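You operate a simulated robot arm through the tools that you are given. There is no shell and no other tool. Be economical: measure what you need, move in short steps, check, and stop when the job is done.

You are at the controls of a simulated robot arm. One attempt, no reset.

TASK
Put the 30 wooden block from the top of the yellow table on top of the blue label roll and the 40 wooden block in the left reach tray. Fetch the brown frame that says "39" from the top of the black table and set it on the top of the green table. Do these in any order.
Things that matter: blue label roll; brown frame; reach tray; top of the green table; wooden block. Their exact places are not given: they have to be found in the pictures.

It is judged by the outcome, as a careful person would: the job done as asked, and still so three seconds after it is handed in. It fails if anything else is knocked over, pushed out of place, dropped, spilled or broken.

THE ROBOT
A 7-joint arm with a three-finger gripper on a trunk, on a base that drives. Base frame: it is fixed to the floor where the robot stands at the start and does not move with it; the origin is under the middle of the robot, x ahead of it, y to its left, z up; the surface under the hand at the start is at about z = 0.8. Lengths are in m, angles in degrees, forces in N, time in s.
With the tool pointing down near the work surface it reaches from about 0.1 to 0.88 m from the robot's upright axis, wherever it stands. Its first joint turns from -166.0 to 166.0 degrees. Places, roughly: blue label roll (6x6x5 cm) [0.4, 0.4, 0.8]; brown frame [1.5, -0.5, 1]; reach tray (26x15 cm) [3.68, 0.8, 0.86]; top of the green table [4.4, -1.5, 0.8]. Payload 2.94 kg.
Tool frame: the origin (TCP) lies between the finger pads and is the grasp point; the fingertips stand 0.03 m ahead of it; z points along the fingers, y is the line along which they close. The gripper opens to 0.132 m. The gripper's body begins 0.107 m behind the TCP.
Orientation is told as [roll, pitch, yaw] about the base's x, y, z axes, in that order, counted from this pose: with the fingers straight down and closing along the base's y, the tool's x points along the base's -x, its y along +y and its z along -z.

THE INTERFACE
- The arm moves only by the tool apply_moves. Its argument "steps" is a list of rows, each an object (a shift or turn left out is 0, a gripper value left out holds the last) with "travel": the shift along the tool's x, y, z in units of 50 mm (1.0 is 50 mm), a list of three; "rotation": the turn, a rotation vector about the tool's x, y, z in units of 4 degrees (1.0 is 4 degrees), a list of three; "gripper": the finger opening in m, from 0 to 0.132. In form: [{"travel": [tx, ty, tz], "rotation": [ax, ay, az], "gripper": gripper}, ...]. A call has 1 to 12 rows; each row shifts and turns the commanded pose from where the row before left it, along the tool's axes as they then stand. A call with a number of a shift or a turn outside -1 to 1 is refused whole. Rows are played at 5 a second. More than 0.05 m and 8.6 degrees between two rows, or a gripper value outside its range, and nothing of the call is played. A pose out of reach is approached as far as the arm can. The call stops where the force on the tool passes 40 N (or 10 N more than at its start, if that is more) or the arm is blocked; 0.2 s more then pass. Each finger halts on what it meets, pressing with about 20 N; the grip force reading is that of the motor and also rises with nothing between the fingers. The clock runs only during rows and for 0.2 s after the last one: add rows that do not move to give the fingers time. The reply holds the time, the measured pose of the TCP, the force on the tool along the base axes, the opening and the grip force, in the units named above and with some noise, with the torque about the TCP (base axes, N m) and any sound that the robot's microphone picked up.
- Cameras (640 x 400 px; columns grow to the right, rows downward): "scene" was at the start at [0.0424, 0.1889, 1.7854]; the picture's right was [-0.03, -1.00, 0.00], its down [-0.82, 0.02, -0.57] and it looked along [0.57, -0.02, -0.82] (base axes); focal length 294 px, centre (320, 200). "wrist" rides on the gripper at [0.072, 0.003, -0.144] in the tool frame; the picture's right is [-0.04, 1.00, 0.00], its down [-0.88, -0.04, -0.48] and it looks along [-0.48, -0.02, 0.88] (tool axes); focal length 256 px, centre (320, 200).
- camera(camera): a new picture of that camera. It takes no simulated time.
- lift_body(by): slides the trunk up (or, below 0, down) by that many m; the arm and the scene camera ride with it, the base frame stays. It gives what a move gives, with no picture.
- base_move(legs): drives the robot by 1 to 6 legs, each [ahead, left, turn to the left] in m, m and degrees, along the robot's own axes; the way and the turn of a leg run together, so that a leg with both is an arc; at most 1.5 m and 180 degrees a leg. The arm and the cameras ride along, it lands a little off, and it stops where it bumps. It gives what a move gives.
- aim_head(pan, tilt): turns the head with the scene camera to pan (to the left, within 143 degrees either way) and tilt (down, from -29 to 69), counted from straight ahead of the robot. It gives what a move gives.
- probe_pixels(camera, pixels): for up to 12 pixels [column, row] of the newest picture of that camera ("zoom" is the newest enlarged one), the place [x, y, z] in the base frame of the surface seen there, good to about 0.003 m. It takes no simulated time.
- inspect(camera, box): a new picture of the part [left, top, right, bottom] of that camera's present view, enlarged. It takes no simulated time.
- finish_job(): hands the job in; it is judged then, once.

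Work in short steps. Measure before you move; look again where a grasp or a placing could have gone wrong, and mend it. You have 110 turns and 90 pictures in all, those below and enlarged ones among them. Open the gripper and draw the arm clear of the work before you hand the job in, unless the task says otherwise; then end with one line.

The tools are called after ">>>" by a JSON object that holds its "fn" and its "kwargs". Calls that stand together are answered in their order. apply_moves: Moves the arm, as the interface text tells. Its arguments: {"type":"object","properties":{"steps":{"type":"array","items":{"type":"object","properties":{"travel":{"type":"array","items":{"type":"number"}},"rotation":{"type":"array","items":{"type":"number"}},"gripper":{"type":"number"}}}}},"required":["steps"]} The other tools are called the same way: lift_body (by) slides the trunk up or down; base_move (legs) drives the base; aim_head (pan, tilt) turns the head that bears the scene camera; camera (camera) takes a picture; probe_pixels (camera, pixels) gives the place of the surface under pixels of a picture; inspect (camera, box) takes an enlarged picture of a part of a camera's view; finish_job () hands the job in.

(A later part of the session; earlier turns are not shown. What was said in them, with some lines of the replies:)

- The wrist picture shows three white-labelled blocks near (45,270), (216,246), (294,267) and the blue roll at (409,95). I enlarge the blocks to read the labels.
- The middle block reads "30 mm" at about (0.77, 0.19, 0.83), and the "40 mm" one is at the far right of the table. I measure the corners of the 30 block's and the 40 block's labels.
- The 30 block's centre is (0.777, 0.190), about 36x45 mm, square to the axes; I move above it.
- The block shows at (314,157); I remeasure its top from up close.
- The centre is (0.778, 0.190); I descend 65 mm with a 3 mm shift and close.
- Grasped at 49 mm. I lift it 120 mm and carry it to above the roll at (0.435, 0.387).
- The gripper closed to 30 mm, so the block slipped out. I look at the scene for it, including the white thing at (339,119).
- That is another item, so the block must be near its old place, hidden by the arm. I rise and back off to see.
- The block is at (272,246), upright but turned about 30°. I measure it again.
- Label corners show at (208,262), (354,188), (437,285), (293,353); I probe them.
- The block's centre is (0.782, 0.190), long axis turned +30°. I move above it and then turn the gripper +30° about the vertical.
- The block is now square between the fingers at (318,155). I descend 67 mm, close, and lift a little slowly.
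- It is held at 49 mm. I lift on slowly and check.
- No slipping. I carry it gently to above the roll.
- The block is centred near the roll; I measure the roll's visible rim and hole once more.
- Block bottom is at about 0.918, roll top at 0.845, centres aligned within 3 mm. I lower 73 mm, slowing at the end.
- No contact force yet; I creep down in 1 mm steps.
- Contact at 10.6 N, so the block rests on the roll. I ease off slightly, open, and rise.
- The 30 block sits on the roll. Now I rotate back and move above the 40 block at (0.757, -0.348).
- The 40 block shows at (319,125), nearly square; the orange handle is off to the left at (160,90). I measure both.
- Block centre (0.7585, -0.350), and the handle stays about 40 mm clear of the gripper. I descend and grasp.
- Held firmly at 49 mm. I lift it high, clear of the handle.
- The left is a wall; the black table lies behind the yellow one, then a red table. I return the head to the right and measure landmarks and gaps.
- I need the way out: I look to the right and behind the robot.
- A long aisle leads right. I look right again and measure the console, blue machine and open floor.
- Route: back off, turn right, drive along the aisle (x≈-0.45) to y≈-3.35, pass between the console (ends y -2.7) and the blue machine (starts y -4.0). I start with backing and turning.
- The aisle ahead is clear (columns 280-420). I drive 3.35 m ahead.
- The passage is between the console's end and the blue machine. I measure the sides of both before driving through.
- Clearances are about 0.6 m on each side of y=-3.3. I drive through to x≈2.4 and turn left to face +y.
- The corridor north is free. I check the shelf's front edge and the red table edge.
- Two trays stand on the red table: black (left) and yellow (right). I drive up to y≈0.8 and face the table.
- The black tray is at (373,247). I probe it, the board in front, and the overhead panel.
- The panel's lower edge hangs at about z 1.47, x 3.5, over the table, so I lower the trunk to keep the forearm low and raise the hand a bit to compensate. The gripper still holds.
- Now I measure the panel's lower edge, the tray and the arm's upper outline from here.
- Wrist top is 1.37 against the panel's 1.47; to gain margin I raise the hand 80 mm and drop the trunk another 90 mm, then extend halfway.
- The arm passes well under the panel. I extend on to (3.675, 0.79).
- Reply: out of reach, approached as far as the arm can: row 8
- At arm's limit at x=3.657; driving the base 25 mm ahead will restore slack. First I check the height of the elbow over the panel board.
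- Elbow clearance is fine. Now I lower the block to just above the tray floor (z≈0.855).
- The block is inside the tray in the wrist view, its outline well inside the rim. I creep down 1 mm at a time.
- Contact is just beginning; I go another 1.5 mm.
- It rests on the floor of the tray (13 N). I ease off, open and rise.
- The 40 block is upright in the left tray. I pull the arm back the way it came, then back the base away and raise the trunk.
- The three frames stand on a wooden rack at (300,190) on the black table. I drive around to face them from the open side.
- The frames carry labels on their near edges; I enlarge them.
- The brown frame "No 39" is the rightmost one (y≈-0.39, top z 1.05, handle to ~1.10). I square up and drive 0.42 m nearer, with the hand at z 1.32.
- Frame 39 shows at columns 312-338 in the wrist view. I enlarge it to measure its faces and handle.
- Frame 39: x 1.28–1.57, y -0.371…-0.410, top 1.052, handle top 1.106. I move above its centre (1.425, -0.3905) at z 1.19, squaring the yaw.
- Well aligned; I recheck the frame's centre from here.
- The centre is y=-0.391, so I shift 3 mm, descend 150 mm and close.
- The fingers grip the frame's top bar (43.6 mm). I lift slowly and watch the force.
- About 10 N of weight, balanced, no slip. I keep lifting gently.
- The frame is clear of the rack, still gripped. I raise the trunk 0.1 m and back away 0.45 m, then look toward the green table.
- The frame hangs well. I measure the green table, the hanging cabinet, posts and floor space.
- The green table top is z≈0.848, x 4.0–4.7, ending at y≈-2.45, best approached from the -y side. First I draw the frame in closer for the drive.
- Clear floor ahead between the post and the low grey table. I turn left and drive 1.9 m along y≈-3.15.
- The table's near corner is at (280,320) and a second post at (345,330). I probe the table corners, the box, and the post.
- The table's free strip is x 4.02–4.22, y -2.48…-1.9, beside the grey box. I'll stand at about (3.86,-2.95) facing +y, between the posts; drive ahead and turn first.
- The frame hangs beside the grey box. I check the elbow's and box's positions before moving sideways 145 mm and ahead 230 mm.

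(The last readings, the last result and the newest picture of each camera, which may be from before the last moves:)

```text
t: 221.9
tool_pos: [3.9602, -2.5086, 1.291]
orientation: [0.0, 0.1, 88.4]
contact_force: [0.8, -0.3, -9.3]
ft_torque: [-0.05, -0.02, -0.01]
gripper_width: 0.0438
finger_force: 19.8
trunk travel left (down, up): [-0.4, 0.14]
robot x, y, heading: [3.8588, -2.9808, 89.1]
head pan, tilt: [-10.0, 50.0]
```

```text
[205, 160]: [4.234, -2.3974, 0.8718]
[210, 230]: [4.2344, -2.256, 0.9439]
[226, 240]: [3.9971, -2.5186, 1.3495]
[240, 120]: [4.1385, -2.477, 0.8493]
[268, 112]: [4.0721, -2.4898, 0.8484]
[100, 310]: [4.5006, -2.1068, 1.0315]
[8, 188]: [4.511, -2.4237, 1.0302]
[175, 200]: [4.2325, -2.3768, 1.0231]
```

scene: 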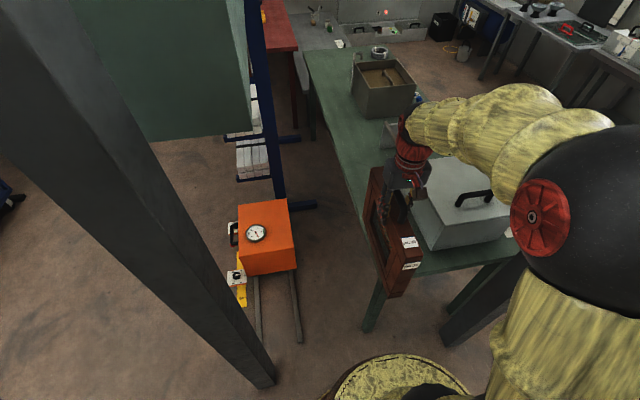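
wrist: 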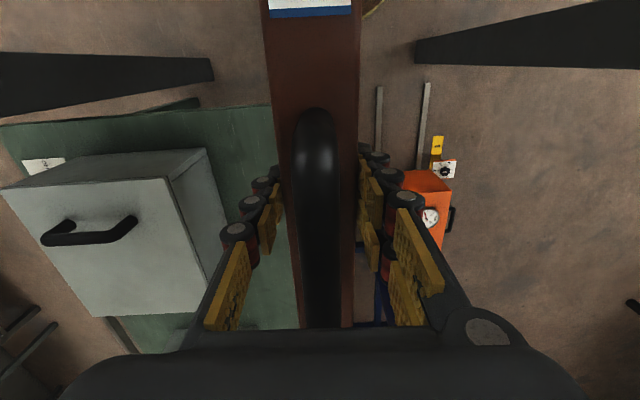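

Elbow is clear of the post. I square the yaw to 90° and move to (4.105, -2.28) at this height.

>>> {"fn": "apply_moves", "kwargs": {"steps": [{"travel": [-0.1, -0.06, 0], "rotation": [0, 0, -0.2]}, {"travel": [-0.25, -0.16, 0], "rotation": [0, 0, -0.2]}, {"travel": [-0.4, -0.26, 0]}, {"travel": [-0.5, -0.32, 0]}, {"travel": [-0.55, -0.35, 0]}, {"travel": [-0.55, -0.35, 0]}, {"travel": [-0.55, -0.35, 0]}, {"travel": [-0.55, -0.35, 0]}, {"travel": [-0.5, -0.32, 0]}, {"travel": [-0.35, -0.22, 0]}, {"travel": [-0.2, -0.13, 0]}, {}]}}

>>> {"fn": "camera", "kwargs": {"camera": "scene"}}

>>> {"fn": "camera", "kwargs": {"camera": "wrist"}}

```text
t: 224.5
tool_pos: [4.1049, -2.2844, 1.2908]
orientation: [0.0, 0.1, 90.0]
contact_force: [0.7, -0.5, -8.8]
ft_torque: [-0.03, -0.02, 0.01]
gripper_width: 0.0437
finger_force: 19.5
trunk travel left (down, up): [-0.4, 0.14]
robot x, y, heading: [3.8566, -2.9795, 89.2]
head pan, tilt: [-10.0, 50.0]
```

```text
32 pictures are left
```

scene: 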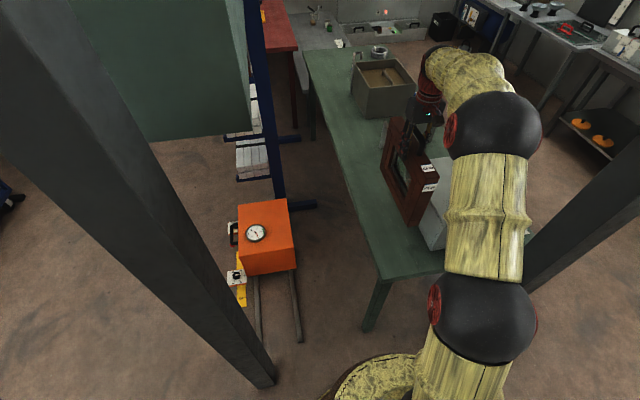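

```text
31 pictures are left
```

wrist: 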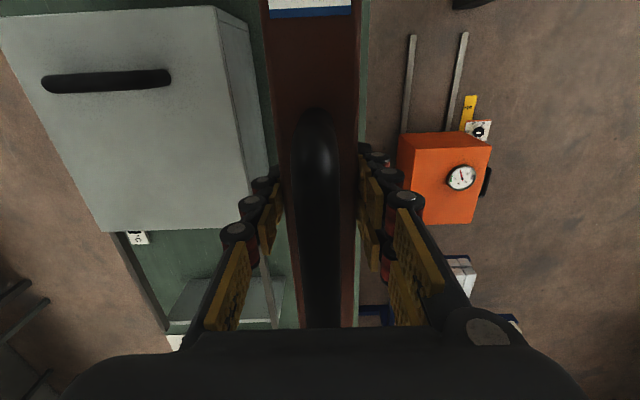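

The frame hangs over the free strip. I lower it slowly by about 195 mm and look.

>>> {"fn": "apply_moves", "kwargs": {"steps": [{"travel": [0, 0, 0.1]}, {"travel": [0, 0, 0.25]}, {"travel": [0, 0, 0.4]}, {"travel": [0, 0, 0.5]}, {"travel": [0, 0, 0.5]}, {"travel": [0, 0, 0.5]}, {"travel": [0, 0, 0.5]}, {"travel": [0, 0, 0.45]}, {"travel": [0, 0, 0.35]}, {"travel": [0, 0, 0.2]}, {"travel": [0, 0, 0.1]}, {}]}}

>>> {"fn": "inspect", "kwargs": {"camera": "scene", "box": [320, 80, 520, 280]}}

```text
t: 227.1
tool_pos: [4.1036, -2.2823, 1.0963]
orientation: [0.0, -0.1, 90.1]
contact_force: [-1.3, -0.5, -9.8]
ft_torque: [-0.07, 0.01, -0.02]
gripper_width: 0.0439
finger_force: 20.0
trunk travel left (down, up): [-0.4, 0.14]
robot x, y, heading: [3.8604, -2.9791, 89.3]
head pan, tilt: [-10.0, 50.0]
```

```text
2.00 times, centred on (420, 180) of scene
```

zoom: 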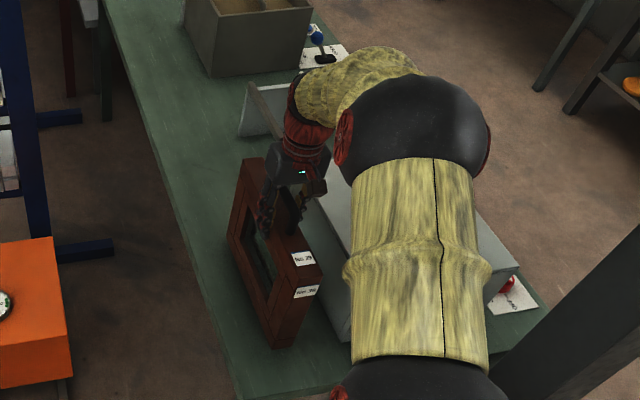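

The frame is just above the table; I probe its lower edge and the arm's lowest parts near the box.

>>> {"fn": "probe_pixels", "kwargs": {"camera": "zoom", "pixels": [[276, 342], [268, 335], [255, 310], [290, 340], [270, 352], [230, 270], [410, 240], [420, 130], [380, 360]]}}

```text
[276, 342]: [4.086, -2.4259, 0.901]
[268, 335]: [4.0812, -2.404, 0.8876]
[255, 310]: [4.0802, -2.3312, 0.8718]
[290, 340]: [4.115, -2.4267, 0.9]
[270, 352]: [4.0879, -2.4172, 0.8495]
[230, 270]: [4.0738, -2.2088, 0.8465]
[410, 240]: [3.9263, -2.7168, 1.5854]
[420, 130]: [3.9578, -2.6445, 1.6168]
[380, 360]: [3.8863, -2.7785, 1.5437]
```

The frame's bottom is at about 0.87; table at 0.849. I lower 15 mm then creep by 1 mm.

>>> {"fn": "apply_moves", "kwargs": {"steps": [{"travel": [0, 0, 0.1]}, {"travel": [0, 0, 0.1]}, {"travel": [0, 0, 0.06]}, {"travel": [0, 0, 0.03]}, {"travel": [0, 0, 0.02]}, {}]}}

```text
t: 228.5
tool_pos: [4.1032, -2.2821, 1.0828]
orientation: [-0.1, 0.0, 90.0]
contact_force: [0.6, 0.2, -9.6]
ft_torque: [-0.06, -0.01, -0.03]
gripper_width: 0.0436
finger_force: 19.7
trunk travel left (down, up): [-0.4, 0.14]
robot x, y, heading: [3.8569, -2.9819, 89.1]
head pan, tilt: [-10.0, 50.0]
```

Still hanging freely (-9.6 N). I creep down.

>>> {"fn": "apply_moves", "kwargs": {"steps": [{"travel": [0, 0, 0.03]}, {"travel": [0, 0, 0.02]}, {"travel": [0, 0, 0.02]}, {}]}}

```text
t: 229.5
tool_pos: [4.1038, -2.2828, 1.0785]
orientation: [0.0, 0.1, 90.0]
contact_force: [0.3, 0.3, -8.9]
ft_torque: [-0.04, -0.04, 0.0]
gripper_width: 0.0437
finger_force: 19.9
trunk travel left (down, up): [-0.4, 0.14]
robot x, y, heading: [3.8591, -2.9825, 89.4]
head pan, tilt: [-10.0, 50.0]
```

Still no contact; a further 3 mm.

>>> {"fn": "apply_moves", "kwargs": {"steps": [{"travel": [0, 0, 0.02]}, {"travel": [0, 0, 0.02]}, {"travel": [0, 0, 0.02]}, {}]}}

```text
t: 230.5
tool_pos: [4.1035, -2.2826, 1.0763]
orientation: [0.0, -0.1, 90.1]
contact_force: [0.9, 1.5, -1.6]
ft_torque: [-0.46, -0.11, 0.01]
gripper_width: 0.0439
finger_force: 19.8
trunk travel left (down, up): [-0.4, 0.14]
robot x, y, heading: [3.8599, -2.9807, 89.1]
head pan, tilt: [-10.0, 50.0]
```

Contact is beginning (weight reading down to -1.6 N); 1 mm more to seat it.

>>> {"fn": "apply_moves", "kwargs": {"steps": [{"travel": [0, 0, 0.02]}, {"travel": [0, 0, 0.01]}, {}]}}

>>> {"fn": "inspect", "kwargs": {"camera": "scene", "box": [370, 120, 490, 280]}}

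```text
t: 231.3
tool_pos: [4.1021, -2.2824, 1.0776]
orientation: [-0.2, -0.4, 90.1]
contact_force: [-2.5, 3.0, 16.4]
ft_torque: [-0.15, 0.14, 0.01]
gripper_width: 0.0435
finger_force: 19.8
trunk travel left (down, up): [-0.4, 0.14]
robot x, y, heading: [3.8585, -2.9828, 89.1]
head pan, tilt: [-10.0, 50.0]
```

```text
2.50 times, centred on (430, 200) of scene
```

zoom: 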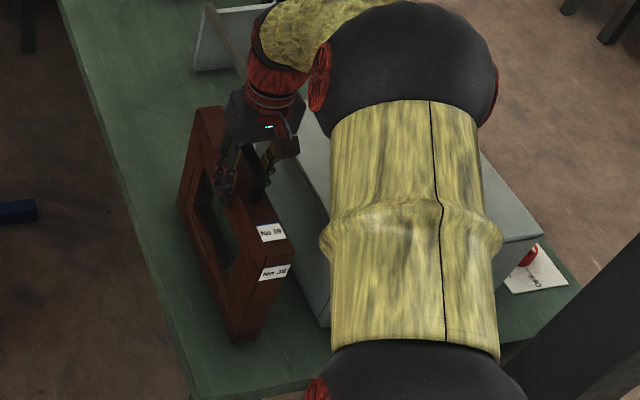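

It stands on the table, pressed at 16 N. I ease off 1 mm and open the fingers evenly and gently.

>>> {"fn": "apply_moves", "kwargs": {"steps": [{"travel": [0, 0, -0.02]}, {}, {"gripper": 0.046}, {}, {"gripper": 0.05}, {}, {"gripper": 0.06}, {}, {"gripper": 0.085}, {}, {}]}}

>>> {"fn": "camera", "kwargs": {"camera": "wrist"}}

```text
t: 233.7
tool_pos: [4.1042, -2.2848, 1.0748]
orientation: [0.1, -0.1, 90.0]
contact_force: [-0.1, -0.1, -0.1]
ft_torque: [-0.03, 0.03, 0.0]
gripper_width: 0.0851
finger_force: 0.0
trunk travel left (down, up): [-0.4, 0.14]
robot x, y, heading: [3.8583, -2.9848, 89.6]
head pan, tilt: [-10.0, 50.0]
```

```text
28 pictures are left
```

wrist: 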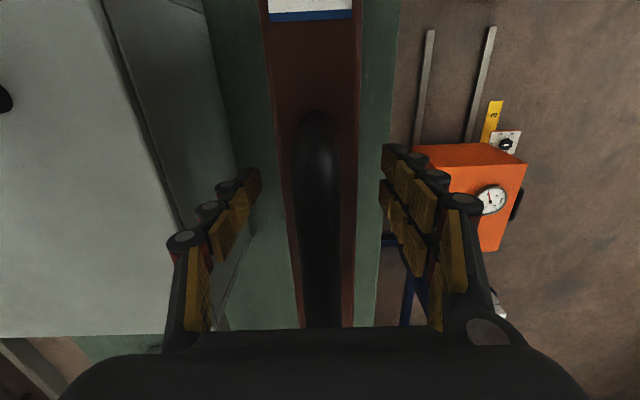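

The frame stands free between the fingers. I rise straight up, clear of its handle.

>>> {"fn": "apply_moves", "kwargs": {"steps": [{"travel": [0, 0, -0.2]}, {"travel": [0, 0, -0.4]}, {"travel": [0, 0, -0.5]}, {"travel": [0, 0, -0.6]}, {"travel": [0, 0, -0.6]}, {"travel": [0, 0, -0.6]}, {"travel": [0, 0, -0.5]}, {"travel": [0, 0, -0.3]}, {}]}}

>>> {"fn": "camera", "kwargs": {"camera": "wrist"}}

```text
t: 235.7
tool_pos: [4.1039, -2.2821, 1.261]
orientation: [0.0, 0.0, 90.0]
contact_force: [0.3, 0.3, 0.7]
ft_torque: [-0.03, 0.0, 0.01]
gripper_width: 0.0849
finger_force: 0.0
trunk travel left (down, up): [-0.4, 0.14]
robot x, y, heading: [3.8572, -2.9807, 89.1]
head pan, tilt: [-10.0, 50.0]
```

```text
27 pictures are left
```

wrist: 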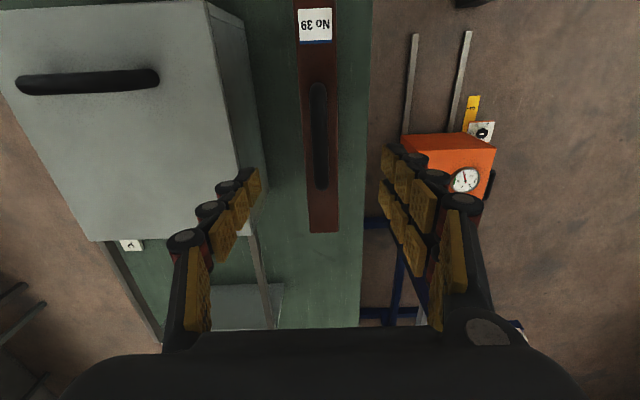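

The frame stands upright on the green table. I back off 0.35 m to be clear and take a last look.

>>> {"fn": "base_move", "kwargs": {"legs": [[-0.35, 0, 0]]}}

>>> {"fn": "camera", "kwargs": {"camera": "scene"}}

```text
t: 238.0
tool_pos: [4.0971, -2.6351, 1.261]
orientation: [-0.1, -0.2, 89.9]
contact_force: [-0.7, -1.2, 0.5]
ft_torque: [0.03, -0.01, -0.01]
gripper_width: 0.0852
finger_force: 0.0
trunk travel left (down, up): [-0.4, 0.14]
robot x, y, heading: [3.8516, -3.3336, 89.3]
head pan, tilt: [-10.0, 50.0]
```

```text
26 pictures are left
```

scene: 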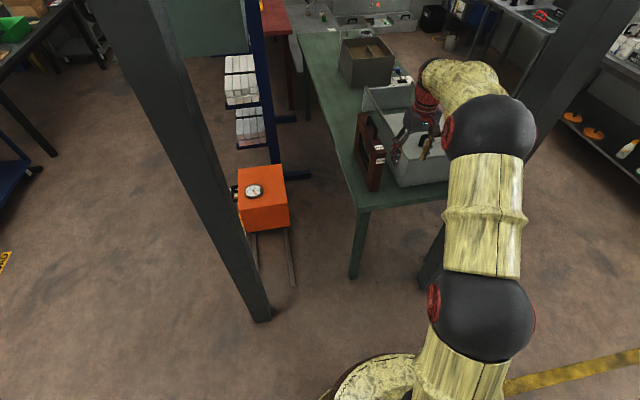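

The frame stands steady on the green table, the arm is clear and the gripper is open. I hand the job in.

>>> {"fn": "finish_job", "kwargs": {}}

```text
The job is handed in.
```

The job is handed in: the 30 block is on the blue label roll, the 40 block is in the left (black) reach tray, and the "39" frame is standing upright on the green table. The 30 block slipped out of the gripper on the first lift and landed upright where it had been; I picked it up again and placed it.
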